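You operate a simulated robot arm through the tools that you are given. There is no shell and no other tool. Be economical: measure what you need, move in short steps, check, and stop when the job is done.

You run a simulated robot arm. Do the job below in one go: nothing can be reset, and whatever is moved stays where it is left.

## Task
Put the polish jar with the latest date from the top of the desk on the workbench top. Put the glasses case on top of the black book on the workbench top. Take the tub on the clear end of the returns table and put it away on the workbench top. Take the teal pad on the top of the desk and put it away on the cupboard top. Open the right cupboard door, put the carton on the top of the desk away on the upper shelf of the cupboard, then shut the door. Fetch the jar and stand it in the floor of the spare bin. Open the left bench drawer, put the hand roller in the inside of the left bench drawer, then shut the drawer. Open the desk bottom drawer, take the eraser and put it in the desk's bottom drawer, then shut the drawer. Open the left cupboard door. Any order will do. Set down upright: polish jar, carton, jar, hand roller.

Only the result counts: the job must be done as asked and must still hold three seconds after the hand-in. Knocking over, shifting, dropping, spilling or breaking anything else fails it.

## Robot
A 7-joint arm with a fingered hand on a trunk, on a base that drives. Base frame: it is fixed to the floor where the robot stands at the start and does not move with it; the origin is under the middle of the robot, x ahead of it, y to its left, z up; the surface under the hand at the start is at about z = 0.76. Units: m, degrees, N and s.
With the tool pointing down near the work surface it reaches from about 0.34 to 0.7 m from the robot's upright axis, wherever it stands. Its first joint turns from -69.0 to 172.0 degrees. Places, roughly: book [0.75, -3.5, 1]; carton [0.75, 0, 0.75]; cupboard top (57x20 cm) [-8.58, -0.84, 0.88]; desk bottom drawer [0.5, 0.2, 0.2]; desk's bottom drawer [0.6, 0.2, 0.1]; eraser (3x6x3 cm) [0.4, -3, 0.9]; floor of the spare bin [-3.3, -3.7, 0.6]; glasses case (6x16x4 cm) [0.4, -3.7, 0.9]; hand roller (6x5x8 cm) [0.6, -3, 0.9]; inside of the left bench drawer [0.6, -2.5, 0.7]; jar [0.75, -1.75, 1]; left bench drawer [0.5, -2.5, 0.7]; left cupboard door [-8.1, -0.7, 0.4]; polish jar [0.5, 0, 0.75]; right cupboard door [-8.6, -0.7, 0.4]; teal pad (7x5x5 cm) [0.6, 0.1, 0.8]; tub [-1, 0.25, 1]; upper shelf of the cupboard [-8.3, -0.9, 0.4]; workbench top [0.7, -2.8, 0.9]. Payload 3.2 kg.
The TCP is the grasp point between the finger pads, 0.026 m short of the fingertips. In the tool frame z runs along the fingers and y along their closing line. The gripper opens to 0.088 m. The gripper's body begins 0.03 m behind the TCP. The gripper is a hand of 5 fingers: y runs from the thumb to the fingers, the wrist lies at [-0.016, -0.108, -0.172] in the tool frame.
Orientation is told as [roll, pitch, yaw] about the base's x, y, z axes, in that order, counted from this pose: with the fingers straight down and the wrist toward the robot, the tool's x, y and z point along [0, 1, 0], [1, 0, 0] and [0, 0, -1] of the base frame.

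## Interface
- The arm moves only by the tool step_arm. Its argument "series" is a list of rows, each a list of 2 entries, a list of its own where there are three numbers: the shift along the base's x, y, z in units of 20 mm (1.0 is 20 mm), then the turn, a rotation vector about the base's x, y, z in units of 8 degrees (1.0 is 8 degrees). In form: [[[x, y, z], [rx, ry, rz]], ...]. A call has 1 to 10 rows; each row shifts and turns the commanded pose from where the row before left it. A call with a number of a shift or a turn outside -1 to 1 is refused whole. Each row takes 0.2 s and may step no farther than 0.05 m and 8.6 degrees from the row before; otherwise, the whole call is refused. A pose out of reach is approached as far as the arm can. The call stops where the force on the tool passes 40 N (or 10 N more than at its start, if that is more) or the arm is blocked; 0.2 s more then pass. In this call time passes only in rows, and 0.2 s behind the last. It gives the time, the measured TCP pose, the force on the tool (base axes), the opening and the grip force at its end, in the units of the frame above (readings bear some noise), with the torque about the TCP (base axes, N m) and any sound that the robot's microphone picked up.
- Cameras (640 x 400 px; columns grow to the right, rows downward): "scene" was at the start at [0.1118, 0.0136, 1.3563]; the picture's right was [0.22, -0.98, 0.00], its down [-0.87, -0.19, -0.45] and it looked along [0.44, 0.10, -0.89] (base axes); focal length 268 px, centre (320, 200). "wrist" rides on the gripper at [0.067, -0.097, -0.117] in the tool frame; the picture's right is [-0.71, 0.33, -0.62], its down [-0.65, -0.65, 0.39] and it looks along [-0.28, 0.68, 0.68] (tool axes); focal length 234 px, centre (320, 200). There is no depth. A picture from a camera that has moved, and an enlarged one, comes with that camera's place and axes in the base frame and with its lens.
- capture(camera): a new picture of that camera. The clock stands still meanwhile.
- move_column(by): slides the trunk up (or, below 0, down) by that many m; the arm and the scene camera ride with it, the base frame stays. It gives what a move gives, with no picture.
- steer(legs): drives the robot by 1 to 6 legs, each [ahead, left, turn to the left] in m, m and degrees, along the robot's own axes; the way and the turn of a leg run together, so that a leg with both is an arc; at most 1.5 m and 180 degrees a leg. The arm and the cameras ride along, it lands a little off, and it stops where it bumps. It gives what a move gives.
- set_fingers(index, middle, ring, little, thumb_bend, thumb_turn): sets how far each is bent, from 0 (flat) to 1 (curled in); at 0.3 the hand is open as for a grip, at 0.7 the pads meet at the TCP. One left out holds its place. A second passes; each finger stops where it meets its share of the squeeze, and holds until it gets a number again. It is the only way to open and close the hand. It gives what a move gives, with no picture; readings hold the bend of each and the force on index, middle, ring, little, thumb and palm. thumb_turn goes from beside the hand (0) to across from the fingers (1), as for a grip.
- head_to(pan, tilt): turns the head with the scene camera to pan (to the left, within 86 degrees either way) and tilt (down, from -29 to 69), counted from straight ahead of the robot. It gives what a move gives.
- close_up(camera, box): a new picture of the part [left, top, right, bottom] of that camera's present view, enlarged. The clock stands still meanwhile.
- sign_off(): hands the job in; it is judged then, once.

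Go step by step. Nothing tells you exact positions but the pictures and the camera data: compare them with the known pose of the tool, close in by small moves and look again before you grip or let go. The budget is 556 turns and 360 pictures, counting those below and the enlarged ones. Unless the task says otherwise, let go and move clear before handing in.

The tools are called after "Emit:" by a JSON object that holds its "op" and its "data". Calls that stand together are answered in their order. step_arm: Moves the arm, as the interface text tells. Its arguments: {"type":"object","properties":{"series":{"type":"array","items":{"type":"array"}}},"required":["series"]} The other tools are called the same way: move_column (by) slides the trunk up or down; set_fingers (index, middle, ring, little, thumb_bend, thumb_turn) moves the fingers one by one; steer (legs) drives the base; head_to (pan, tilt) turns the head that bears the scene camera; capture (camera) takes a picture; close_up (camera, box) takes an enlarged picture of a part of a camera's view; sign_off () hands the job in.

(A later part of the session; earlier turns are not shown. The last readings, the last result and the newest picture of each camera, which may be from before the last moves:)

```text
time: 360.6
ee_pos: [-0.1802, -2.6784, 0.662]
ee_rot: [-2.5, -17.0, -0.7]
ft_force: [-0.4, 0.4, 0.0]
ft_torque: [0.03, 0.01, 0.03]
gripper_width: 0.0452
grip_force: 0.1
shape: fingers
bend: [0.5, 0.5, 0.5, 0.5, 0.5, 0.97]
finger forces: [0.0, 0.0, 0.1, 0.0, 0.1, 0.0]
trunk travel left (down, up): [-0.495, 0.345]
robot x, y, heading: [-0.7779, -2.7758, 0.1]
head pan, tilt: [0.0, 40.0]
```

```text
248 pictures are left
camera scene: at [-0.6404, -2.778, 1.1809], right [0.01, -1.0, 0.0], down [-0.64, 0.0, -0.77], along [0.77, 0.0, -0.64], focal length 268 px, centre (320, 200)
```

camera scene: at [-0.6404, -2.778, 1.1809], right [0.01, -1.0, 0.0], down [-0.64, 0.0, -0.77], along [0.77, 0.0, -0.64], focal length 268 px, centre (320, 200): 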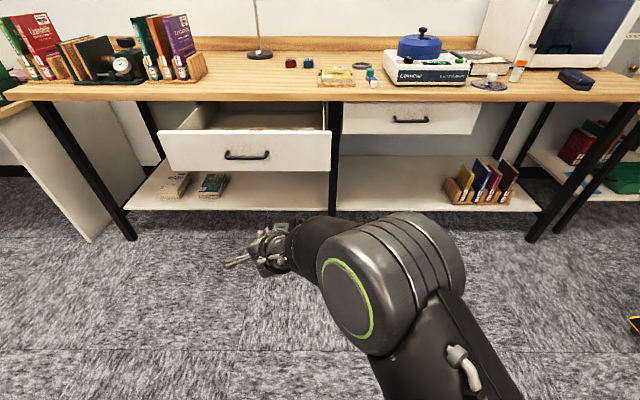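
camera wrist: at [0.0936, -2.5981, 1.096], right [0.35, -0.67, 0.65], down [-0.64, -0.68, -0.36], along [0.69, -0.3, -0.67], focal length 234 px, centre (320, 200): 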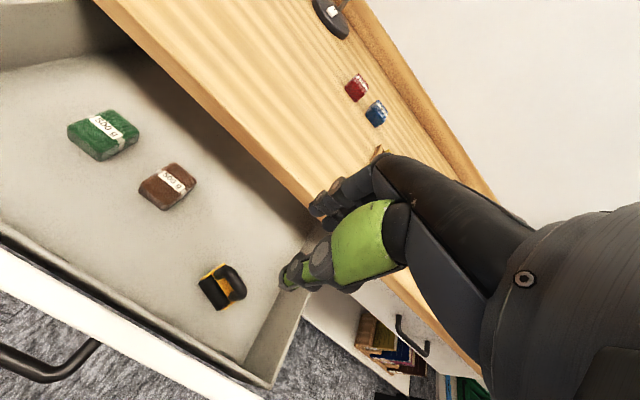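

Emit:
{"op": "step_arm", "data": {"series": [[[0.2, -0.3, 0.8], [0, 0.7, 0]], [[0.2, -0.3, 0.8], [0, 0.7, 0]], [[0, -0.5, 0.9], [0, 0.7, 0]], [[0, -0.8, 0.9], [0, 0, 0]], [[0, -0.8, 0.9], [0, 0, 0]], [[0, -0.8, 0.9], [0, 0, 0]], [[0, -0.8, 0.9], [0, 0, 0]], [[0, -0.8, 0.9], [0, 0, 0]], [[-0.2, -0.8, 0.9], [0, 0, 0]], [[-0.2, -0.8, 0.9], [0, 0, 0]]]}}

Emit:
{"op": "step_arm", "data": {"series": [[[-0.5, -0.8, 0.9], [0, 0, 0]], [[-0.5, -0.8, 0.9], [0, 0, 0]], [[-0.8, -0.5, 0.7], [0, 0, 0]], [[-0.8, -0.5, 0.7], [0, 0, 0]], [[-0.8, -0.3, 0.5], [0, 0, 0]]]}}

Emit:
{"op": "capture", "data": {"camera": "scene"}}

```text
time: 362.8
ee_pos: [-0.181, -2.8106, 0.8349]
ee_rot: [-2.8, -0.3, -0.2]
ft_force: [-0.1, -0.5, -0.5]
ft_torque: [0.04, 0.0, 0.02]
gripper_width: 0.0455
grip_force: 0.1
shape: fingers
bend: [0.5, 0.5, 0.5, 0.5, 0.5, 0.97]
finger forces: [0.1, 0.1, 0.1, 0.0, 0.0, 0.0]
trunk travel left (down, up): [-0.495, 0.345]
robot x, y, heading: [-0.774, -2.7792, 0.2]
head pan, tilt: [0.0, 40.0]
```

```text
time: 364.0
ee_pos: [-0.2496, -2.8705, 0.9113]
ee_rot: [-2.8, -0.2, -0.2]
ft_force: [-0.4, 0.4, 0.8]
ft_torque: [-0.01, -0.03, 0.02]
gripper_width: 0.0455
grip_force: 0.0
shape: fingers
bend: [0.5, 0.5, 0.5, 0.5, 0.5, 0.97]
finger forces: [0.1, 0.0, 0.0, 0.0, 0.0, 0.0]
trunk travel left (down, up): [-0.495, 0.345]
robot x, y, heading: [-0.7764, -2.7771, 0.3]
head pan, tilt: [0.0, 40.0]
```

```text
247 pictures are left
camera scene: at [-0.6406, -2.7789, 1.1809], right [0.0, -1.0, 0.0], down [-0.64, 0.0, -0.77], along [0.77, 0.0, -0.64], focal length 268 px, centre (320, 200)
```

scene: 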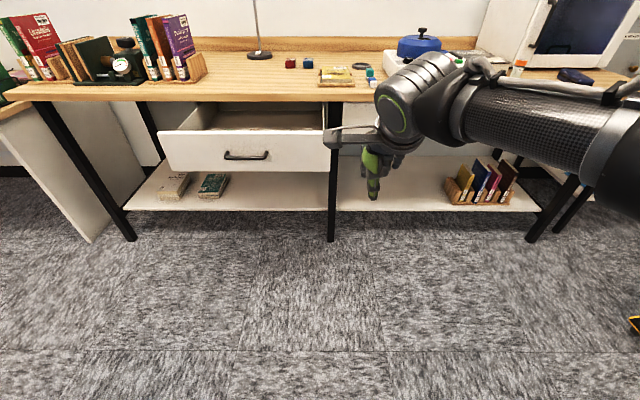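

Emit:
{"op": "step_arm", "data": {"series": [[[-0.3, 0, 0], [0, -0.97, 0]], [[-0.3, 0, 0], [0, -0.97, 0]], [[-0.3, 0, 0], [0, -0.97, 0]], [[-0.3, 0, 0], [0, -0.97, 0]], [[0, 0, 0], [0, -0.97, 0]], [[0, 0, 0], [0, -0.97, 0]], [[0, 0, 0], [0, -0.97, 0]], [[0, 0, 0], [0, -0.5, 0]]]}}

Emit:
{"op": "capture", "data": {"camera": "scene"}}

```text
time: 365.8
ee_pos: [-0.2745, -2.8676, 0.9113]
ee_rot: [-2.5, -58.7, -0.4]
ft_force: [0.6, 0.0, -0.3]
ft_torque: [0.01, -0.02, 0.0]
gripper_width: 0.0456
grip_force: 0.0
shape: fingers
bend: [0.5, 0.5, 0.5, 0.5, 0.5, 0.97]
finger forces: [0.0, 0.1, 0.0, 0.0, 0.1, 0.0]
trunk travel left (down, up): [-0.495, 0.345]
robot x, y, heading: [-0.7707, -2.7773, 0.3]
head pan, tilt: [0.0, 40.0]
```

```text
246 pictures are left
camera scene: at [-0.6409, -2.7772, 1.181], right [0.01, -1.0, 0.0], down [-0.64, 0.0, -0.77], along [0.77, 0.0, -0.64], focal length 268 px, centre (320, 200)
```

scene: 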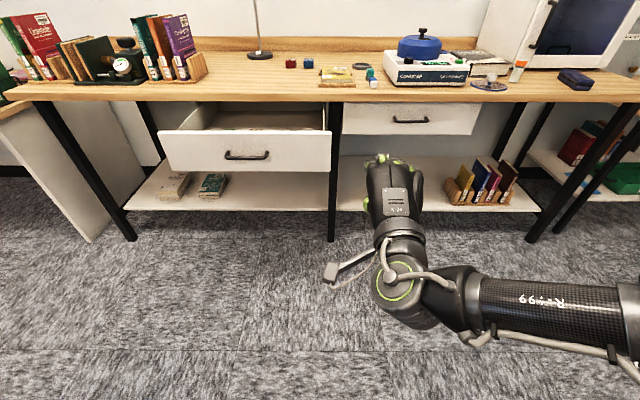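

Emit:
{"op": "set_fingers", "data": {"index": 0.8, "middle": 0.8, "ring": 0.8, "little": 0.8, "thumb_bend": 0.75}}

Emit:
{"op": "steer", "data": {"legs": [[0.18, 0, 0], [0, 0.32, 0]]}}

Emit:
{"op": "move_column", "data": {"by": -0.14}}

Emit:
{"op": "capture", "data": {"camera": "scene"}}

```text
time: 366.8
ee_pos: [-0.2738, -2.8683, 0.9111]
ee_rot: [-2.4, -58.4, -0.3]
ft_force: [0.5, 0.6, -0.1]
ft_torque: [-0.02, 0.01, 0.01]
gripper_width: 0.0
grip_force: 0.0
shape: fingers
bend: [0.78, 0.8, 0.8, 0.8, 0.72, 0.97]
finger forces: [0.0, 0.0, 0.1, 0.1, 0.1, 0.0]
trunk travel left (down, up): [-0.495, 0.345]
robot x, y, heading: [-0.7752, -2.7802, 0.1]
head pan, tilt: [0.0, 40.0]
```

```text
time: 370.0
ee_pos: [-0.0954, -2.5552, 0.9105]
ee_rot: [-2.6, -58.4, -0.4]
ft_force: [0.3, -0.4, 0.2]
ft_torque: [0.02, 0.0, -0.02]
gripper_width: 0.0
grip_force: 0.1
shape: fingers
bend: [0.78, 0.8, 0.8, 0.8, 0.72, 0.97]
finger forces: [0.0, 0.0, 0.0, 0.1, 0.1, 0.1]
trunk travel left (down, up): [-0.495, 0.345]
robot x, y, heading: [-0.5958, -2.4683, 0.3]
head pan, tilt: [0.0, 40.0]
```

```text
time: 371.6
ee_pos: [-0.0963, -2.5552, 0.7709]
ee_rot: [-2.5, -58.5, -0.5]
ft_force: [0.7, -0.3, -0.2]
ft_torque: [0.02, -0.04, 0.01]
gripper_width: 0.0
grip_force: 0.0
shape: fingers
bend: [0.78, 0.8, 0.8, 0.8, 0.72, 0.97]
finger forces: [0.0, 0.1, 0.0, 0.1, 0.0, 0.0]
trunk travel left (down, up): [-0.355, 0.485]
robot x, y, heading: [-0.5933, -2.4628, 0.1]
head pan, tilt: [0.0, 40.0]
```

```text
245 pictures are left
camera scene: at [-0.4617, -2.4647, 1.041], right [0.0, -1.0, 0.0], down [-0.64, 0.0, -0.77], along [0.77, 0.0, -0.64], focal length 268 px, centre (320, 200)
```

scene: 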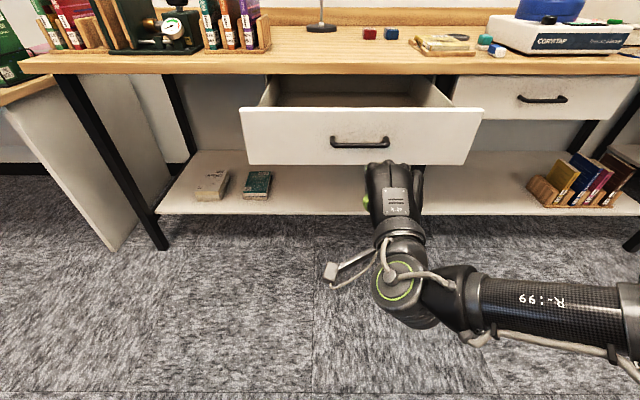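

Emit:
{"op": "steer", "data": {"legs": [[0.33, 0, 0]]}}

Emit:
{"op": "capture", "data": {"camera": "scene"}}

```text
time: 373.8
ee_pos: [0.2378, -2.553, 0.7708]
ee_rot: [-2.4, -58.5, -0.4]
ft_force: [-0.6, -0.3, 1.2]
ft_torque: [0.02, -0.01, -0.01]
gripper_width: 0.0001
grip_force: 0.1
shape: fingers
bend: [0.79, 0.8, 0.8, 0.8, 0.67, 0.97]
finger forces: [0.0, 0.0, 0.1, 0.0, 0.0, 0.1]
trunk travel left (down, up): [-0.355, 0.485]
robot x, y, heading: [-0.2651, -2.4655, 0.2]
head pan, tilt: [0.0, 40.0]
```

```text
244 pictures are left
camera scene: at [-0.1298, -2.4629, 1.0409], right [0.01, -1.0, 0.0], down [-0.64, 0.0, -0.77], along [0.77, 0.0, -0.64], focal length 268 px, centre (320, 200)
```

scene: 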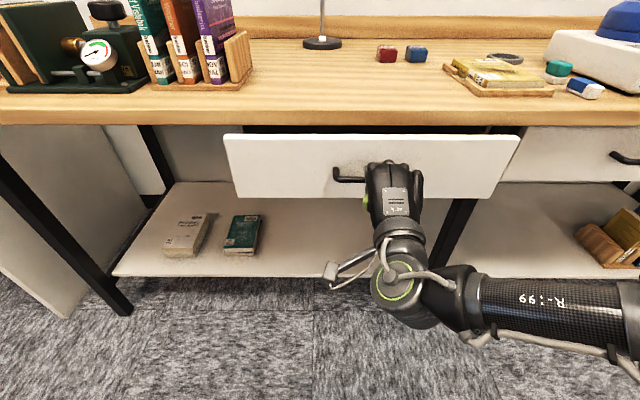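

Emit:
{"op": "steer", "data": {"legs": [[0.09, 0, 0]]}}

Emit:
{"op": "capture", "data": {"camera": "scene"}}

```text
time: 375.1
ee_pos: [0.315, -2.5525, 0.7758]
ee_rot: [-2.5, -59.4, -0.1]
ft_force: [-25.2, -4.8, 6.1]
ft_torque: [-0.07, 0.34, 0.14]
gripper_width: 0.0083
grip_force: 21.8
shape: fingers
bend: [0.81, 0.8, 0.8, 0.8, 0.6, 0.97]
finger forces: [33.8, 2.1, 0.0, 0.0, 7.4, 0.0]
trunk travel left (down, up): [-0.355, 0.485]
robot x, y, heading: [-0.1825, -2.4623, 0.0]
head pan, tilt: [0.0, 40.0]
stopped in leg 1: the force on the tool passed its limit at 44 N (the readings are from after the stop); the commanded pose is now the measured one
```

```text
243 pictures are left
camera scene: at [-0.0487, -2.464, 1.0416], right [0.0, -1.0, 0.0], down [-0.64, 0.0, -0.77], along [0.77, 0.0, -0.64], focal length 268 px, centre (320, 200)
```

scene: 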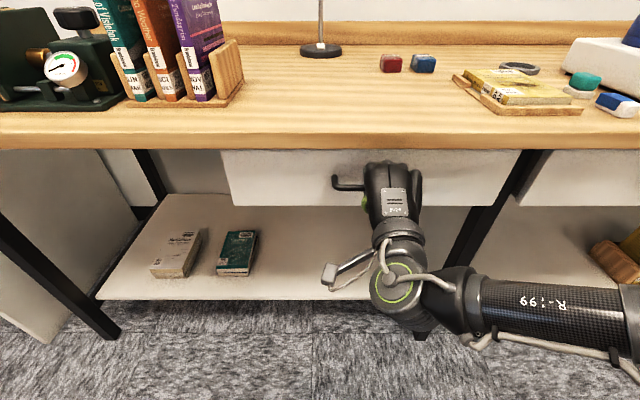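

Drawer shut. Open the hand so it can't catch the bar, then back off.

Emit:
{"op": "set_fingers", "data": {"index": 0.3, "middle": 0.3, "ring": 0.3, "little": 0.3, "thumb_bend": 0.2}}

Emit:
{"op": "steer", "data": {"legs": [[-0.3, 0, 0]]}}

Emit:
{"op": "capture", "data": {"camera": "scene"}}

```text
time: 375.9
ee_pos: [0.3139, -2.5511, 0.7724]
ee_rot: [-2.6, -58.8, 0.2]
ft_force: [-35.7, -4.3, -1.8]
ft_torque: [0.14, -0.29, -0.49]
gripper_width: 0.039
grip_force: 17.8
shape: fingers
bend: [0.83, 0.38, 0.42, 0.3, 0.21, 0.97]
finger forces: [11.9, 10.3, 13.8, 0.0, 0.0, 0.1]
trunk travel left (down, up): [-0.355, 0.485]
robot x, y, heading: [-0.1802, -2.4663, 0.0]
head pan, tilt: [0.0, 40.0]
stopped: the force on the tool passed its limit at 41 N (the readings are from after the stop); the commanded pose is now the measured one
```

```text
time: 377.9
ee_pos: [0.0173, -2.5524, 0.7717]
ee_rot: [-2.6, -58.6, 0.0]
ft_force: [-0.1, 0.6, -0.4]
ft_torque: [0.01, 0.0, -0.01]
gripper_width: 0.0937
grip_force: 0.0
shape: fingers
bend: [0.3, 0.3, 0.3, 0.3, 0.21, 0.97]
finger forces: [0.1, 0.0, 0.1, 0.1, 0.0, 0.0]
trunk travel left (down, up): [-0.355, 0.485]
robot x, y, heading: [-0.4804, -2.4653, -0.1]
head pan, tilt: [0.0, 40.0]
```

```text
242 pictures are left
camera scene: at [-0.3458, -2.4637, 1.041], right [0.0, -1.0, 0.0], down [-0.64, 0.0, -0.77], along [0.77, 0.0, -0.64], focal length 268 px, centre (320, 200)
```

scene: 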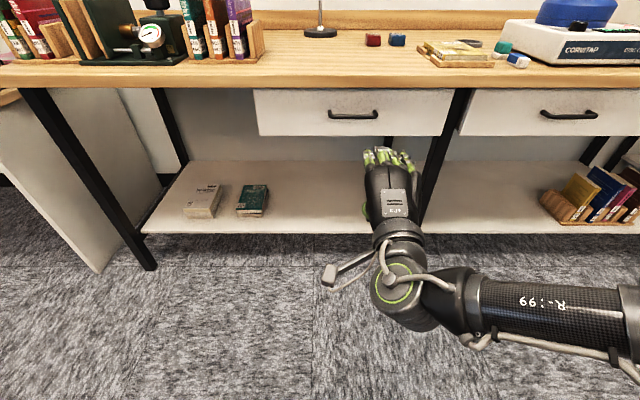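

Drawer is closed. Next the glasses case: raise, hand down, drive along to the bench's right part.

Emit:
{"op": "move_column", "data": {"by": 0.4}}

Emit:
{"op": "step_arm", "data": {"series": [[[0, 0, 0], [0, 0.97, 0]], [[0, 0, 0], [0, 0.97, 0]], [[0, 0, 0], [0, 0.97, 0]], [[0, 0, 0], [0, 0.97, 0]], [[0, 0, 0], [0, 0.97, 0]], [[0, 0, 0], [0, 0.97, 0]], [[0, 0, 0], [0, 0.97, 0]], [[0, 0, 0], [0, 0.53, 0]]]}}

Emit:
{"op": "steer", "data": {"legs": [[0, -1.0, 0], [0.2, 0, 0]]}}

Emit:
{"op": "head_to", "data": {"pan": 10, "tilt": 50}}

Emit:
{"op": "capture", "data": {"camera": "scene"}}

Emit:
{"op": "capture", "data": {"camera": "wrist"}}

```text
time: 381.7
ee_pos: [0.0171, -2.5536, 1.1708]
ee_rot: [-2.7, -58.6, 0.1]
ft_force: [0.3, 0.1, 0.1]
ft_torque: [-0.01, -0.01, 0.01]
gripper_width: 0.0937
grip_force: 0.0
shape: fingers
bend: [0.3, 0.3, 0.3, 0.3, 0.21, 0.97]
finger forces: [0.1, 0.0, 0.0, 0.0, 0.0, 0.0]
trunk travel left (down, up): [-0.755, 0.085]
robot x, y, heading: [-0.4806, -2.4623, 0.0]
head pan, tilt: [0.0, 40.0]
```

```text
time: 383.5
ee_pos: [0.019, -2.5528, 1.1718]
ee_rot: [-2.6, 0.0, 0.1]
ft_force: [-0.5, -0.3, -0.4]
ft_torque: [0.02, -0.03, -0.02]
gripper_width: 0.0939
grip_force: 0.1
shape: fingers
bend: [0.3, 0.3, 0.3, 0.3, 0.21, 0.97]
finger forces: [0.0, 0.0, 0.1, 0.1, 0.0, 0.0]
trunk travel left (down, up): [-0.755, 0.085]
robot x, y, heading: [-0.4807, -2.4617, -0.2]
head pan, tilt: [0.0, 40.0]
```

```text
time: 389.9
ee_pos: [0.2276, -3.5306, 1.172]
ee_rot: [-2.6, -0.1, 1.0]
ft_force: [-0.4, -0.1, 0.5]
ft_torque: [-0.01, 0.01, -0.03]
gripper_width: 0.0939
grip_force: 0.0
shape: fingers
bend: [0.3, 0.3, 0.3, 0.3, 0.21, 0.97]
finger forces: [0.1, 0.1, 0.0, 0.0, 0.0, 0.0]
trunk travel left (down, up): [-0.755, 0.085]
robot x, y, heading: [-0.2701, -3.4525, 1.1]
head pan, tilt: [0.0, 40.0]
```

```text
time: 390.6
ee_pos: [0.2283, -3.5296, 1.1718]
ee_rot: [-2.5, -0.1, 1.0]
ft_force: [0.2, -0.2, 0.3]
ft_torque: [0.03, 0.0, 0.02]
gripper_width: 0.0939
grip_force: 0.0
shape: fingers
bend: [0.3, 0.3, 0.3, 0.3, 0.21, 0.97]
finger forces: [0.0, 0.0, 0.1, 0.1, 0.0, 0.0]
trunk travel left (down, up): [-0.755, 0.085]
robot x, y, heading: [-0.2732, -3.4477, 1.4]
head pan, tilt: [10.0, 50.0]
```

```text
241 pictures are left
camera scene: at [-0.146, -3.4336, 1.4268], right [0.19, -0.98, 0.0], down [-0.75, -0.15, -0.64], along [0.63, 0.12, -0.77], focal length 268 px, centre (320, 200)
```

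scene: 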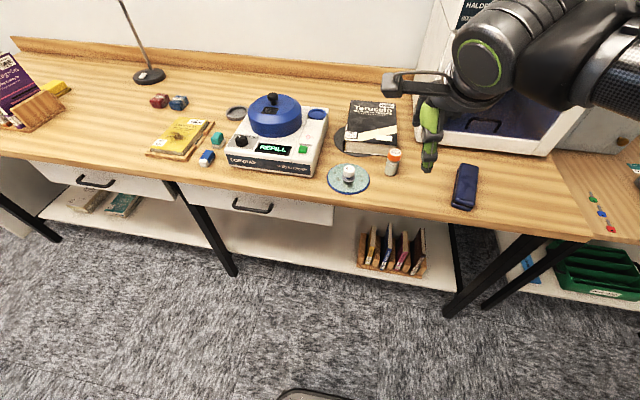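

```text
240 pictures are left
camera wrist: at [0.1302, -3.4615, 1.2856], right [0.34, -0.67, 0.66], down [-0.64, -0.68, -0.36], along [0.69, -0.3, -0.66], focal length 234 px, centre (320, 200)
```

wrist: 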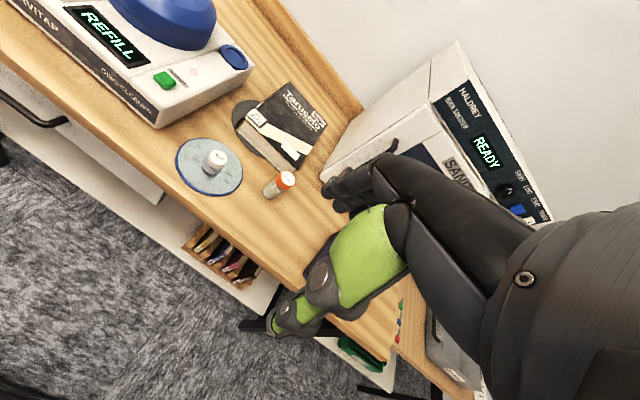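

Glasses case lies along x at about (0.43, -3.735), turned about -9°. I yaw the hand by 80° to grip across its width, then drive over it.

Emit:
{"op": "step_arm", "data": {"series": [[[0, 0, 0], [0, 0, 1]], [[0, 0, 0], [0, 0, 1]], [[0, 0, 0], [0, 0, 1]], [[0, 0, 0], [0, 0, 1]], [[0, 0, 0], [0, 0, 1]], [[0, 0, 0], [0, 0, 1]], [[0, 0, 0], [0, 0, 1]], [[0, 0, 0], [0, 0, 1]], [[0, 0, 0], [0, 0, 1]], [[0, 0, 0], [0, 0, 1]]]}}

Emit:
{"op": "steer", "data": {"legs": [[0.17, -0.2, -1.2]]}}

Emit:
{"op": "capture", "data": {"camera": "scene"}}

Emit:
{"op": "capture", "data": {"camera": "wrist"}}

```text
time: 392.8
ee_pos: [0.229, -3.531, 1.1706]
ee_rot: [-2.6, -0.3, 81.1]
ft_force: [0.5, 0.2, -0.2]
ft_torque: [-0.01, 0.0, 0.01]
gripper_width: 0.0939
grip_force: 0.0
shape: fingers
bend: [0.3, 0.3, 0.3, 0.3, 0.21, 0.97]
finger forces: [0.0, 0.1, 0.0, 0.1, 0.1, 0.1]
trunk travel left (down, up): [-0.755, 0.085]
robot x, y, heading: [-0.2738, -3.4509, 1.2]
head pan, tilt: [10.0, 50.0]
```

```text
time: 394.7
ee_pos: [0.3951, -3.7403, 1.1719]
ee_rot: [-2.5, -0.1, 79.5]
ft_force: [0.4, -1.0, 0.1]
ft_torque: [0.03, -0.03, 0.01]
gripper_width: 0.0937
grip_force: 0.1
shape: fingers
bend: [0.3, 0.3, 0.3, 0.3, 0.21, 0.97]
finger forces: [0.1, 0.0, 0.0, 0.0, 0.0, 0.0]
trunk travel left (down, up): [-0.755, 0.085]
robot x, y, heading: [-0.1028, -3.6437, -0.3]
head pan, tilt: [10.0, 50.0]
```

```text
239 pictures are left
camera scene: at [0.0239, -3.6337, 1.4268], right [0.17, -0.99, 0.0], down [-0.76, -0.13, -0.64], along [0.63, 0.11, -0.77], focal length 268 px, centre (320, 200)
```

scene: 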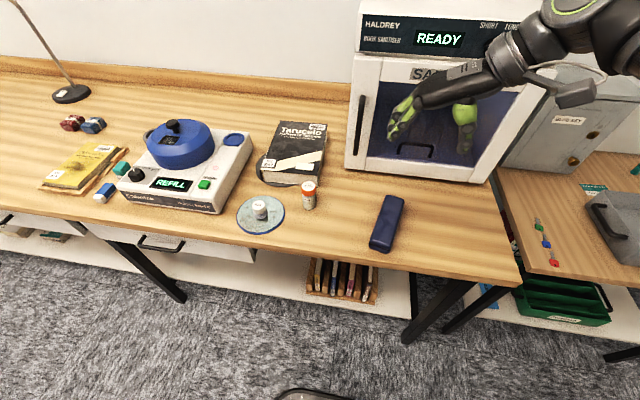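

```text
238 pictures are left
camera wrist: at [0.308, -3.8247, 1.2855], right [0.73, 0.2, 0.66], down [0.54, -0.76, -0.36], along [0.43, 0.61, -0.66], focal length 234 px, centre (320, 200)
```

wrist: 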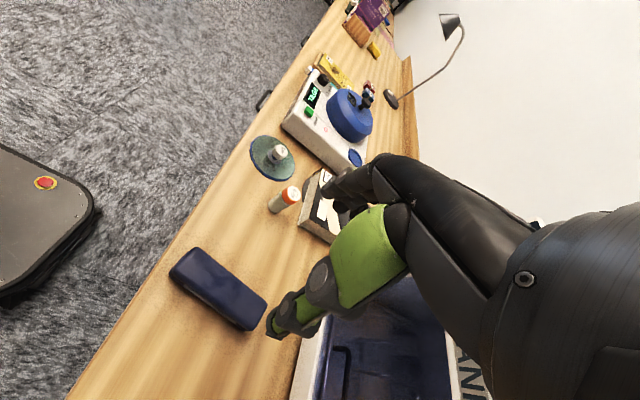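

Emit:
{"op": "step_arm", "data": {"series": [[[0.7, 0.1, 0], [0.3, 0, 0]], [[0.7, 0.1, 0], [0, 0, 0]]]}}

Emit:
{"op": "move_column", "data": {"by": -0.2}}

Emit:
{"op": "capture", "data": {"camera": "wrist"}}

Emit:
{"op": "capture", "data": {"camera": "scene"}}

```text
time: 395.3
ee_pos: [0.4258, -3.7365, 1.1707]
ee_rot: [-2.2, -2.4, 79.4]
ft_force: [-0.6, 0.0, -0.8]
ft_torque: [0.0, 0.0, 0.0]
gripper_width: 0.0937
grip_force: 0.1
shape: fingers
bend: [0.3, 0.3, 0.3, 0.3, 0.21, 0.97]
finger forces: [0.0, 0.0, 0.1, 0.1, 0.0, 0.0]
trunk travel left (down, up): [-0.755, 0.085]
robot x, y, heading: [-0.1021, -3.6488, -0.4]
head pan, tilt: [10.0, 50.0]
```

```text
time: 397.4
ee_pos: [0.4248, -3.734, 0.9722]
ee_rot: [-2.2, -2.4, 79.6]
ft_force: [-0.3, -0.1, 0.5]
ft_torque: [-0.02, 0.01, 0.0]
gripper_width: 0.0939
grip_force: 0.0
shape: fingers
bend: [0.3, 0.3, 0.3, 0.3, 0.21, 0.97]
finger forces: [0.0, 0.0, 0.0, 0.0, 0.0, 0.0]
trunk travel left (down, up): [-0.555, 0.285]
robot x, y, heading: [-0.1055, -3.6437, -0.8]
head pan, tilt: [10.0, 50.0]
```

```text
237 pictures are left
camera wrist: at [0.3366, -3.8246, 1.0821], right [0.73, 0.17, 0.66], down [0.54, -0.75, -0.39], along [0.43, 0.64, -0.64], focal length 234 px, centre (320, 200)
```

wrist: 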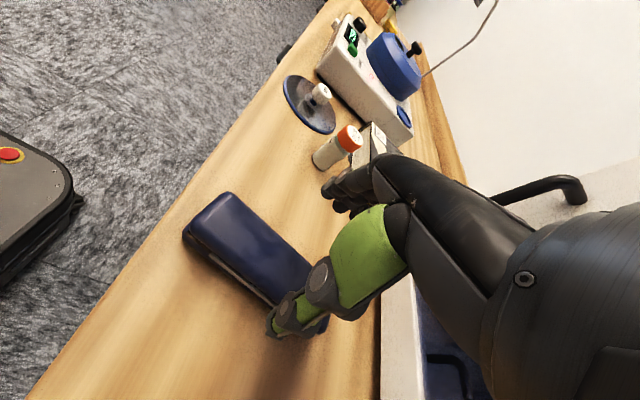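

```text
236 pictures are left
camera scene: at [0.0239, -3.6336, 1.2268], right [0.17, -0.99, 0.0], down [-0.76, -0.13, -0.64], along [0.63, 0.11, -0.77], focal length 268 px, centre (320, 200)
```

scene: 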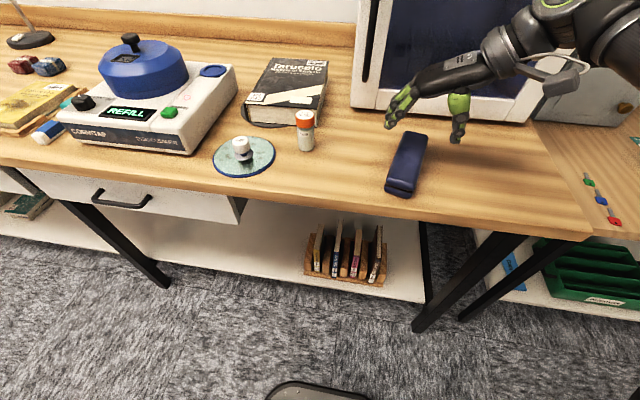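

Emit:
{"op": "move_column", "data": {"by": -0.068}}

Emit:
{"op": "close_up", "data": {"camera": "scene", "box": [340, 20, 520, 160]}}

Emit:
{"op": "capture", "data": {"camera": "wrist"}}

```text
time: 398.5
ee_pos: [0.4236, -3.7344, 0.9048]
ee_rot: [-2.1, -2.6, 79.5]
ft_force: [0.7, 0.1, 0.8]
ft_torque: [-0.01, -0.02, -0.02]
gripper_width: 0.0937
grip_force: 0.1
shape: fingers
bend: [0.3, 0.3, 0.3, 0.3, 0.21, 0.97]
finger forces: [0.1, 0.1, 0.1, 0.1, 0.1, 0.0]
trunk travel left (down, up): [-0.487, 0.353]
robot x, y, heading: [-0.1031, -3.6475, -0.4]
head pan, tilt: [10.0, 50.0]
```

```text
2.86 times, centred on (430, 90) of scene
camera zoom: at [0.0238, -3.6336, 1.1588], right [0.17, -0.99, 0.0], down [-0.76, -0.13, -0.64], along [0.63, 0.11, -0.77], focal length 765 px, centre (6, 514)
```

zoom: 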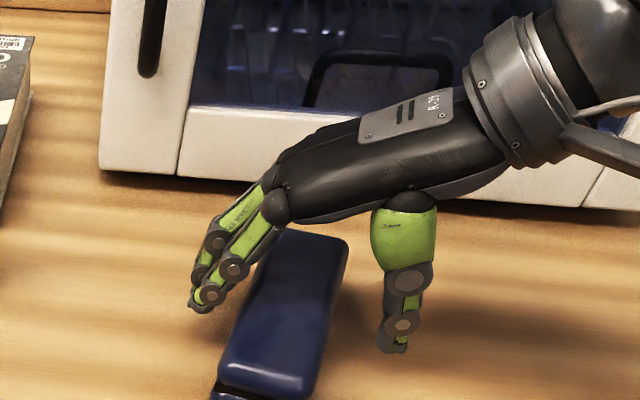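

```text
234 pictures are left
camera wrist: at [0.3366, -3.8246, 1.0141], right [0.73, 0.17, 0.66], down [0.54, -0.75, -0.39], along [0.43, 0.64, -0.64], focal length 234 px, centre (320, 200)
```

wrist: 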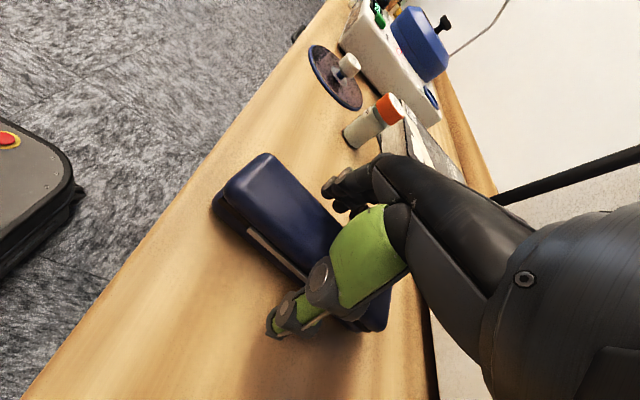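

The case is between thumb and fingers. Close and lift.

Emit:
{"op": "set_fingers", "data": {"index": 0.7, "middle": 0.7, "ring": 0.7, "little": 0.7, "thumb_bend": 0.7}}

Emit:
{"op": "move_column", "data": {"by": 0.07}}

Emit:
{"op": "capture", "data": {"camera": "wrist"}}

```text
time: 399.5
ee_pos: [0.4242, -3.7358, 0.9034]
ee_rot: [-2.2, -2.5, 79.5]
ft_force: [1.1, 0.1, 4.5]
ft_torque: [-0.18, 0.01, 0.09]
gripper_width: 0.0559
grip_force: 28.2
shape: fingers
bend: [0.57, 0.61, 0.62, 0.66, 0.43, 0.93]
finger forces: [11.8, 6.8, 4.8, 4.2, 28.0, 0.0]
trunk travel left (down, up): [-0.487, 0.353]
robot x, y, heading: [-0.1005, -3.6469, -0.4]
head pan, tilt: [10.0, 50.0]
```

```text
time: 400.6
ee_pos: [0.4242, -3.7353, 0.9732]
ee_rot: [-2.1, -2.5, 79.6]
ft_force: [-0.4, -0.3, -0.8]
ft_torque: [0.01, -0.01, 0.0]
gripper_width: 0.0556
grip_force: 26.0
shape: fingers
bend: [0.57, 0.62, 0.62, 0.67, 0.43, 0.92]
finger forces: [12.6, 6.6, 4.5, 2.8, 25.7, 0.1]
trunk travel left (down, up): [-0.557, 0.283]
robot x, y, heading: [-0.1007, -3.6455, -0.4]
head pan, tilt: [10.0, 50.0]
```

```text
233 pictures are left
camera wrist: at [0.3371, -3.8249, 1.0838], right [0.73, 0.17, 0.66], down [0.54, -0.75, -0.39], along [0.43, 0.64, -0.64], focal length 234 px, centre (320, 200)
```

wrist: 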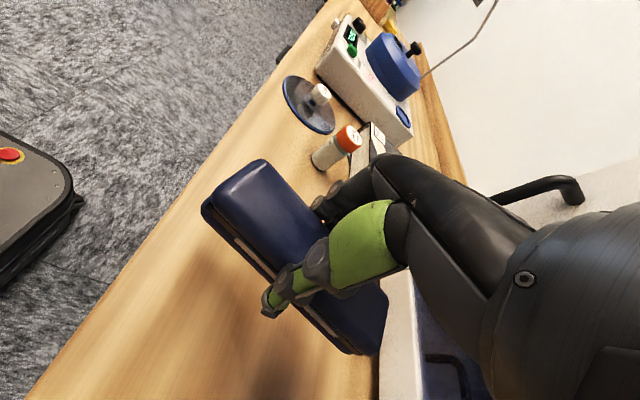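

Emit:
{"op": "move_column", "data": {"by": 0.18}}

Emit:
{"op": "step_arm", "data": {"series": [[[-0.5, 0, 0], [0, 0, -0.98]], [[-0.5, 0, 0], [0, 0, -0.98]], [[-0.5, 0, 0], [0, 0, -0.98]], [[-0.5, 0, 0], [0, 0, -0.98]], [[0, 0, 0], [0, 0, -0.98]]]}}

Emit:
{"op": "steer", "data": {"legs": [[0, 0.27, 0.4]]}}

Emit:
{"op": "capture", "data": {"camera": "scene"}}

Emit:
{"op": "capture", "data": {"camera": "wrist"}}

```text
time: 402.6
ee_pos: [0.4241, -3.7355, 1.154]
ee_rot: [-2.1, -2.5, 79.5]
ft_force: [0.5, 0.0, -1.0]
ft_torque: [0.0, -0.03, 0.0]
gripper_width: 0.0558
grip_force: 25.9
shape: fingers
bend: [0.57, 0.62, 0.62, 0.67, 0.43, 0.92]
finger forces: [12.6, 6.6, 4.4, 2.7, 25.7, 0.0]
trunk travel left (down, up): [-0.737, 0.103]
robot x, y, heading: [-0.1014, -3.6466, -0.5]
head pan, tilt: [10.0, 50.0]
```

```text
time: 403.8
ee_pos: [0.3848, -3.7357, 1.1542]
ee_rot: [-2.1, -2.5, 40.1]
ft_force: [-0.2, 0.7, -1.7]
ft_torque: [0.05, 0.01, 0.0]
gripper_width: 0.0556
grip_force: 25.8
shape: fingers
bend: [0.57, 0.62, 0.62, 0.67, 0.43, 0.92]
finger forces: [12.7, 6.6, 4.5, 2.7, 25.3, 0.0]
trunk travel left (down, up): [-0.737, 0.103]
robot x, y, heading: [-0.1044, -3.6437, -0.3]
head pan, tilt: [10.0, 50.0]
```

```text
time: 405.7
ee_pos: [0.385, -3.4612, 1.1529]
ee_rot: [-2.3, -2.4, 40.8]
ft_force: [0.0, -0.2, -1.1]
ft_torque: [0.0, -0.01, 0.02]
gripper_width: 0.0558
grip_force: 25.4
shape: fingers
bend: [0.57, 0.62, 0.62, 0.67, 0.43, 0.92]
finger forces: [12.6, 6.6, 4.5, 2.6, 25.3, 0.0]
trunk travel left (down, up): [-0.737, 0.103]
robot x, y, heading: [-0.1016, -3.3727, -0.2]
head pan, tilt: [10.0, 50.0]
```

```text
232 pictures are left
camera scene: at [0.025, -3.3629, 1.4087], right [0.17, -0.98, 0.0], down [-0.75, -0.13, -0.64], along [0.63, 0.11, -0.77], focal length 268 px, centre (320, 200)
```

scene: 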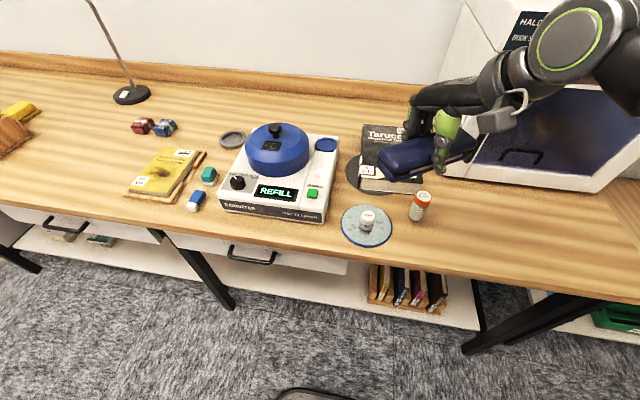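

```text
231 pictures are left
camera wrist: at [0.2621, -3.4755, 1.2643], right [0.68, -0.32, 0.66], down [-0.05, -0.92, -0.39], along [0.73, 0.23, -0.64], focal length 234 px, centre (320, 200)
```

wrist: 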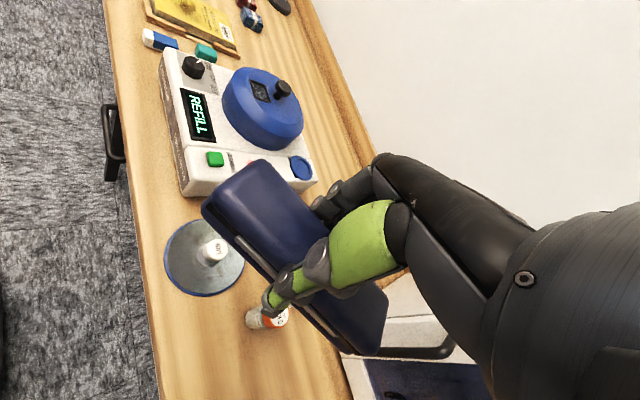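

Emit:
{"op": "steer", "data": {"legs": [[0.1, 0, 0]]}}

Emit:
{"op": "step_arm", "data": {"series": [[[0.9, 0, -0.4], [0.2, 0, 0]], [[0.9, 0, -0.4], [0.2, 0, 0]], [[0.9, 0, -0.4], [0, 0, 0]], [[0.9, 0, -0.4], [0, 0, 0]], [[0.9, 0, -0.4], [0, 0, 0]], [[0.9, 0, -0.4], [0, 0, 0]], [[0.9, 0, -0.4], [0, 0, 0]], [[0.9, 0, -0.4], [0, 0, 0]]]}}

Emit:
{"op": "capture", "data": {"camera": "scene"}}

Emit:
{"op": "capture", "data": {"camera": "wrist"}}

```text
time: 406.8
ee_pos: [0.4821, -3.4611, 1.1549]
ee_rot: [-2.3, -2.5, 40.8]
ft_force: [0.2, -0.2, 0.1]
ft_torque: [0.0, 0.02, 0.03]
gripper_width: 0.0555
grip_force: 25.7
shape: fingers
bend: [0.57, 0.62, 0.62, 0.67, 0.43, 0.92]
finger forces: [12.5, 6.6, 4.5, 2.7, 25.3, 0.0]
trunk travel left (down, up): [-0.737, 0.103]
robot x, y, heading: [-0.0055, -3.3777, 0.1]
head pan, tilt: [10.0, 50.0]
```

```text
time: 408.6
ee_pos: [0.6258, -3.4607, 1.0891]
ee_rot: [0.3, -4.6, 40.6]
ft_force: [0.8, 0.5, -0.5]
ft_torque: [0.02, -0.03, 0.04]
gripper_width: 0.0558
grip_force: 25.4
shape: fingers
bend: [0.57, 0.62, 0.62, 0.68, 0.43, 0.92]
finger forces: [12.8, 6.6, 4.5, 2.4, 25.1, 0.0]
trunk travel left (down, up): [-0.737, 0.103]
robot x, y, heading: [-0.0035, -3.3795, -0.2]
head pan, tilt: [10.0, 50.0]
```

```text
230 pictures are left
camera scene: at [0.1234, -3.3627, 1.4086], right [0.17, -0.98, 0.0], down [-0.76, -0.13, -0.64], along [0.63, 0.11, -0.77], focal length 268 px, centre (320, 200)
```

scene: 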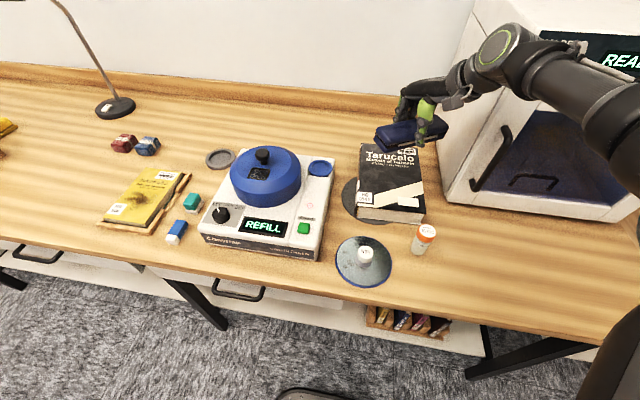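

```text
229 pictures are left
camera wrist: at [0.5038, -3.4816, 1.199], right [0.68, -0.36, 0.64], down [-0.05, -0.9, -0.44], along [0.73, 0.27, -0.62], focal length 234 px, centre (320, 200)
```

wrist: 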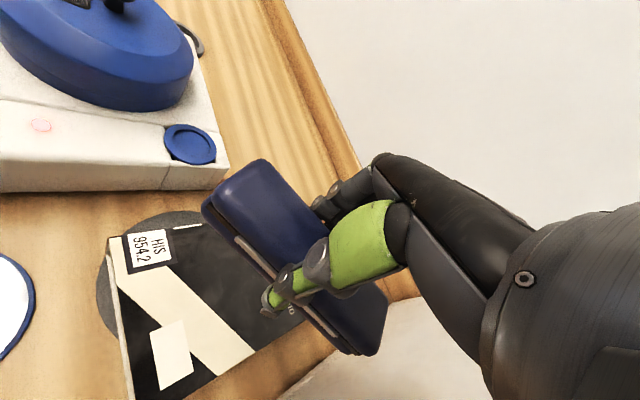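

Book centre is at about (0.645, -3.452). Level the hand, centre it, then lower in steps.

Emit:
{"op": "step_arm", "data": {"series": [[[0.3, 0.2, 0], [-0.37, 0.43, 0]], [[0.2, 0.2, 0], [0, 0, 0]]]}}

Emit:
{"op": "move_column", "data": {"by": -0.08}}

Emit:
{"op": "capture", "data": {"camera": "scene"}}

Emit:
{"op": "capture", "data": {"camera": "wrist"}}

```text
time: 409.2
ee_pos: [0.637, -3.4542, 1.0896]
ee_rot: [0.3, 0.0, 40.7]
ft_force: [-0.7, 0.0, -0.3]
ft_torque: [0.01, 0.0, 0.03]
gripper_width: 0.0559
grip_force: 25.4
shape: fingers
bend: [0.57, 0.62, 0.62, 0.68, 0.43, 0.92]
finger forces: [12.7, 6.6, 4.5, 2.4, 24.9, 0.0]
trunk travel left (down, up): [-0.737, 0.103]
robot x, y, heading: [-0.0073, -3.3754, 0.0]
head pan, tilt: [10.0, 50.0]
```

```text
time: 410.4
ee_pos: [0.636, -3.4538, 1.0089]
ee_rot: [0.2, 0.0, 40.8]
ft_force: [0.0, -0.3, -1.1]
ft_torque: [0.0, 0.01, 0.0]
gripper_width: 0.0557
grip_force: 25.5
shape: fingers
bend: [0.57, 0.62, 0.62, 0.68, 0.43, 0.92]
finger forces: [12.7, 6.6, 4.4, 2.5, 24.9, 0.1]
trunk travel left (down, up): [-0.657, 0.183]
robot x, y, heading: [-0.0026, -3.3742, -0.1]
head pan, tilt: [10.0, 50.0]
```

```text
228 pictures are left
camera scene: at [0.1219, -3.3627, 1.3287], right [0.17, -0.98, 0.0], down [-0.75, -0.13, -0.64], along [0.63, 0.11, -0.77], focal length 268 px, centre (320, 200)
```

scene: 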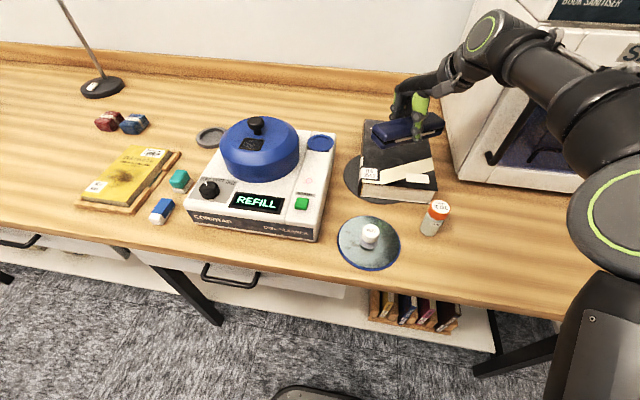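

```text
227 pictures are left
camera wrist: at [0.52, -3.4681, 1.1276], right [0.71, -0.32, 0.62], down [-0.07, -0.92, -0.39], along [0.7, 0.23, -0.68], focal length 234 px, centre (320, 200)
```

wrist: 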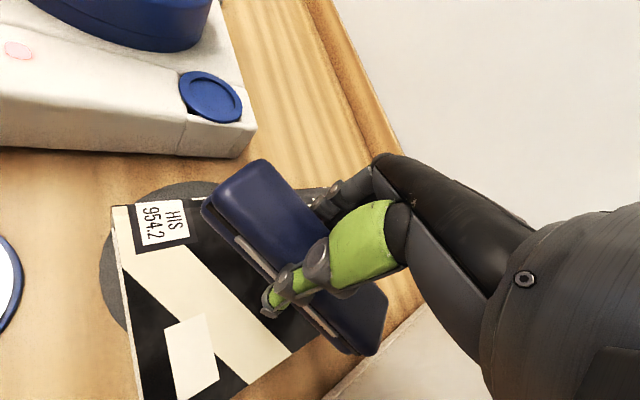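

Emit:
{"op": "move_column", "data": {"by": -0.04}}

Emit:
{"op": "close_up", "data": {"camera": "scene", "box": [340, 60, 520, 220]}}

```text
time: 411.2
ee_pos: [0.6358, -3.4531, 0.9703]
ee_rot: [0.3, 0.0, 40.7]
ft_force: [-0.1, 0.1, -1.3]
ft_torque: [0.0, -0.03, 0.01]
gripper_width: 0.0558
grip_force: 25.8
shape: fingers
bend: [0.57, 0.62, 0.62, 0.68, 0.43, 0.92]
finger forces: [12.7, 6.6, 4.6, 2.4, 25.0, 0.0]
trunk travel left (down, up): [-0.617, 0.223]
robot x, y, heading: [-0.0048, -3.3776, -0.0]
head pan, tilt: [10.0, 50.0]
```

```text
2.50 times, centred on (430, 140) of scene
camera zoom: at [0.1219, -3.3627, 1.2887], right [0.17, -0.98, 0.0], down [-0.75, -0.13, -0.64], along [0.63, 0.11, -0.77], focal length 669 px, centre (45, 350)
```

zoom: 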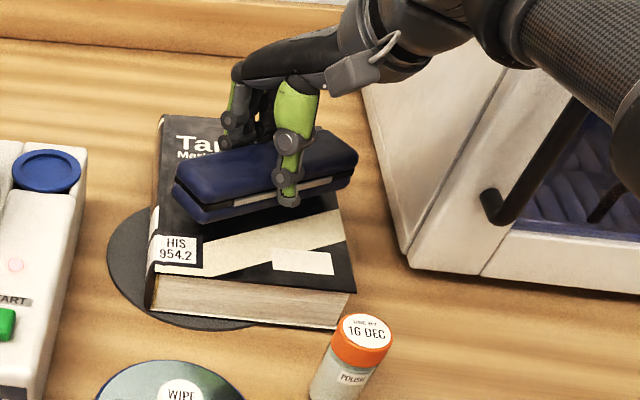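

Emit:
{"op": "move_column", "data": {"by": -0.015}}

Emit:
{"op": "move_column", "data": {"by": -0.008}}

```text
time: 411.9
ee_pos: [0.6363, -3.4537, 0.9565]
ee_rot: [0.0, -0.2, 40.7]
ft_force: [1.3, 1.3, 4.2]
ft_torque: [-0.28, -0.33, 0.1]
gripper_width: 0.0557
grip_force: 27.9
shape: fingers
bend: [0.57, 0.62, 0.63, 0.67, 0.43, 0.92]
finger forces: [10.9, 6.8, 5.1, 8.0, 24.7, 0.0]
trunk travel left (down, up): [-0.602, 0.238]
robot x, y, heading: [-0.0053, -3.3763, 0.2]
head pan, tilt: [10.0, 50.0]
```

```text
time: 412.4
ee_pos: [0.635, -3.4523, 0.954]
ee_rot: [-0.3, -0.9, 40.5]
ft_force: [7.9, -0.2, 30.3]
ft_torque: [-0.32, -0.3, 0.22]
gripper_width: 0.0558
grip_force: 34.0
shape: fingers
bend: [0.57, 0.62, 0.64, 0.66, 0.43, 0.92]
finger forces: [13.4, 8.7, 6.6, 7.1, 30.9, 0.0]
trunk travel left (down, up): [-0.594, 0.246]
robot x, y, heading: [-0.0058, -3.3763, -0.0]
head pan, tilt: [10.0, 50.0]
```

Contact with the book. Release and lift straight up.

Emit:
{"op": "set_fingers", "data": {"index": 0.35, "middle": 0.35, "ring": 0.35, "little": 0.35, "thumb_bend": 0.3}}

Emit:
{"op": "move_column", "data": {"by": 0.15}}

Emit:
{"op": "capture", "data": {"camera": "scene"}}

Emit:
{"op": "capture", "data": {"camera": "wrist"}}

```text
time: 413.4
ee_pos: [0.6348, -3.4532, 0.9471]
ee_rot: [0.3, 0.0, 40.7]
ft_force: [0.7, -0.6, -0.1]
ft_torque: [-0.04, 0.02, 0.0]
gripper_width: 0.0824
grip_force: 0.1
shape: fingers
bend: [0.35, 0.35, 0.35, 0.35, 0.3, 0.97]
finger forces: [0.0, 0.1, 0.1, 0.0, 0.0, 0.0]
trunk travel left (down, up): [-0.594, 0.246]
robot x, y, heading: [-0.0069, -3.3763, 0.0]
head pan, tilt: [10.0, 50.0]
```

```text
time: 415.2
ee_pos: [0.6363, -3.4522, 1.0971]
ee_rot: [0.4, 0.0, 40.7]
ft_force: [-0.2, 0.1, -0.3]
ft_torque: [-0.02, -0.01, 0.01]
gripper_width: 0.0826
grip_force: 0.1
shape: fingers
bend: [0.35, 0.35, 0.35, 0.35, 0.3, 0.97]
finger forces: [0.1, 0.1, 0.0, 0.1, 0.0, 0.1]
trunk travel left (down, up): [-0.744, 0.096]
robot x, y, heading: [-0.0058, -3.3766, 0.0]
head pan, tilt: [10.0, 50.0]
```

```text
225 pictures are left
camera scene: at [0.122, -3.3629, 1.4157], right [0.17, -0.98, 0.0], down [-0.75, -0.13, -0.64], along [0.63, 0.11, -0.77], focal length 268 px, centre (320, 200)
```

scene: 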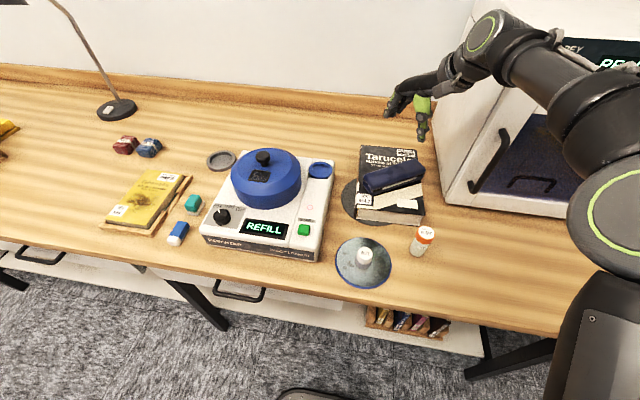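

```text
224 pictures are left
camera wrist: at [0.5201, -3.4682, 1.2145], right [0.71, -0.32, 0.62], down [-0.07, -0.92, -0.39], along [0.7, 0.23, -0.68], focal length 234 px, centre (320, 200)
```

wrist: 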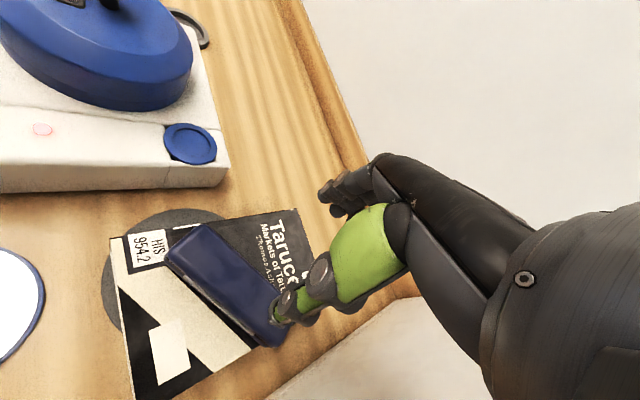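

Glasses case rests on the book. Next, the jar: back off and drive to the bench's left end to look.

Emit:
{"op": "steer", "data": {"legs": [[-0.4, 0, 0]]}}

Emit:
{"op": "step_arm", "data": {"series": [[[-0.5, 0, 0.3], [0, 0, -1]], [[-0.5, 0, 0.3], [0, 0, -1]], [[-0.5, 0, 0.3], [0, 0, -1]], [[-0.5, 0, 0.3], [0, 0, -1]], [[-0.5, 0, 0.3], [0, 0, -1]]]}}

Emit:
{"op": "steer", "data": {"legs": [[0, 0.9, 0], [0, 0.8, 0]]}}

Emit:
{"op": "head_to", "data": {"pan": 10, "tilt": 35}}

Emit:
{"op": "capture", "data": {"camera": "scene"}}

```text
time: 417.7
ee_pos: [0.2342, -3.4523, 1.0974]
ee_rot: [0.4, 0.0, 40.9]
ft_force: [-0.2, 0.1, -0.4]
ft_torque: [0.02, -0.01, -0.01]
gripper_width: 0.0826
grip_force: 0.0
shape: fingers
bend: [0.35, 0.35, 0.35, 0.35, 0.3, 0.97]
finger forces: [0.0, 0.1, 0.0, 0.0, 0.0, 0.1]
trunk travel left (down, up): [-0.744, 0.096]
robot x, y, heading: [-0.4064, -3.3773, 0.1]
head pan, tilt: [10.0, 50.0]
```

```text
time: 418.9
ee_pos: [0.1842, -3.4497, 1.1269]
ee_rot: [0.1, -0.1, 0.6]
ft_force: [0.6, 0.5, -1.0]
ft_torque: [-0.02, -0.02, 0.0]
gripper_width: 0.0823
grip_force: 0.0
shape: fingers
bend: [0.35, 0.35, 0.35, 0.35, 0.3, 0.97]
finger forces: [0.1, 0.0, 0.0, 0.1, 0.1, 0.0]
trunk travel left (down, up): [-0.744, 0.096]
robot x, y, heading: [-0.4035, -3.3772, 0.3]
head pan, tilt: [10.0, 50.0]
```

```text
time: 427.5
ee_pos: [0.1832, -1.7623, 1.1271]
ee_rot: [0.3, 0.0, 0.4]
ft_force: [0.3, -0.1, -0.4]
ft_torque: [-0.01, -0.03, -0.01]
gripper_width: 0.0825
grip_force: 0.0
shape: fingers
bend: [0.35, 0.35, 0.35, 0.35, 0.3, 0.97]
finger forces: [0.1, 0.0, 0.0, 0.0, 0.1, 0.0]
trunk travel left (down, up): [-0.744, 0.096]
robot x, y, heading: [-0.4058, -1.6857, -0.2]
head pan, tilt: [10.0, 50.0]
```

```text
time: 428.3
ee_pos: [0.1827, -1.7631, 1.1274]
ee_rot: [0.2, 0.0, 0.4]
ft_force: [-0.2, -0.4, -0.2]
ft_torque: [0.03, -0.01, -0.01]
gripper_width: 0.0825
grip_force: 0.0
shape: fingers
bend: [0.35, 0.35, 0.35, 0.35, 0.3, 0.97]
finger forces: [0.1, 0.0, 0.1, 0.0, 0.0, 0.0]
trunk travel left (down, up): [-0.744, 0.096]
robot x, y, heading: [-0.409, -1.6856, -0.2]
head pan, tilt: [10.0, 35.0]
```

```text
223 pictures are left
camera scene: at [-0.2702, -1.669, 1.4374], right [0.17, -0.99, 0.0], down [-0.57, -0.1, -0.82], along [0.81, 0.14, -0.57], focal length 268 px, centre (320, 200)
```

scene: 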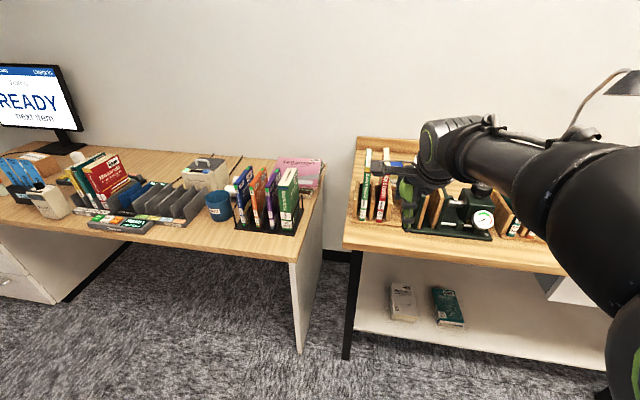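

Emit:
{"op": "steer", "data": {"legs": [[0.1, 0.35, 0]]}}

Emit:
{"op": "capture", "data": {"camera": "wrist"}}

Emit:
{"op": "head_to", "data": {"pan": -15, "tilt": 35}}

Emit:
{"op": "capture", "data": {"camera": "scene"}}

```text
time: 430.6
ee_pos: [0.2848, -1.4086, 1.1261]
ee_rot: [0.3, 0.0, 0.3]
ft_force: [0.7, -0.7, 1.0]
ft_torque: [0.0, -0.01, -0.01]
gripper_width: 0.0825
grip_force: 0.0
shape: fingers
bend: [0.35, 0.35, 0.35, 0.35, 0.3, 0.97]
finger forces: [0.0, 0.0, 0.1, 0.1, 0.0, 0.0]
trunk travel left (down, up): [-0.744, 0.096]
robot x, y, heading: [-0.3081, -1.3305, -0.8]
head pan, tilt: [10.0, 35.0]
```

```text
222 pictures are left
camera wrist: at [0.1877, -1.345, 1.2445], right [0.34, -0.71, 0.62], down [-0.65, -0.65, -0.39], along [0.68, -0.27, -0.68], focal length 234 px, centre (320, 200)
```

wrist: 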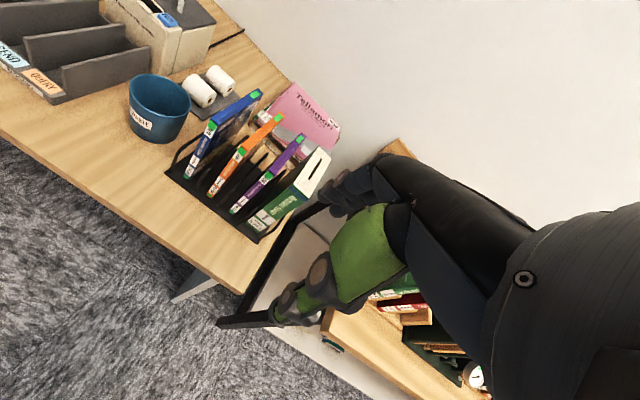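

```text
time: 431.5
ee_pos: [0.2844, -1.4082, 1.1266]
ee_rot: [0.3, 0.0, 0.3]
ft_force: [-0.3, 0.5, 0.0]
ft_torque: [0.01, 0.0, 0.01]
gripper_width: 0.0826
grip_force: 0.2
shape: fingers
bend: [0.35, 0.35, 0.35, 0.35, 0.3, 0.97]
finger forces: [0.0, 0.0, 0.0, 0.0, 0.1, 0.0]
trunk travel left (down, up): [-0.744, 0.096]
robot x, y, heading: [-0.3072, -1.3269, -0.4]
head pan, tilt: [-15.0, 35.0]
```

```text
221 pictures are left
camera scene: at [-0.17, -1.3527, 1.4375], right [-0.26, -0.96, 0.0], down [-0.55, 0.15, -0.82], along [0.79, -0.21, -0.57], focal length 268 px, centre (320, 200)
```

scene: 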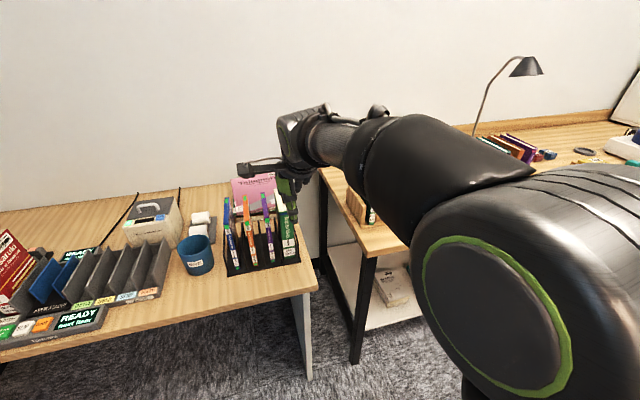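

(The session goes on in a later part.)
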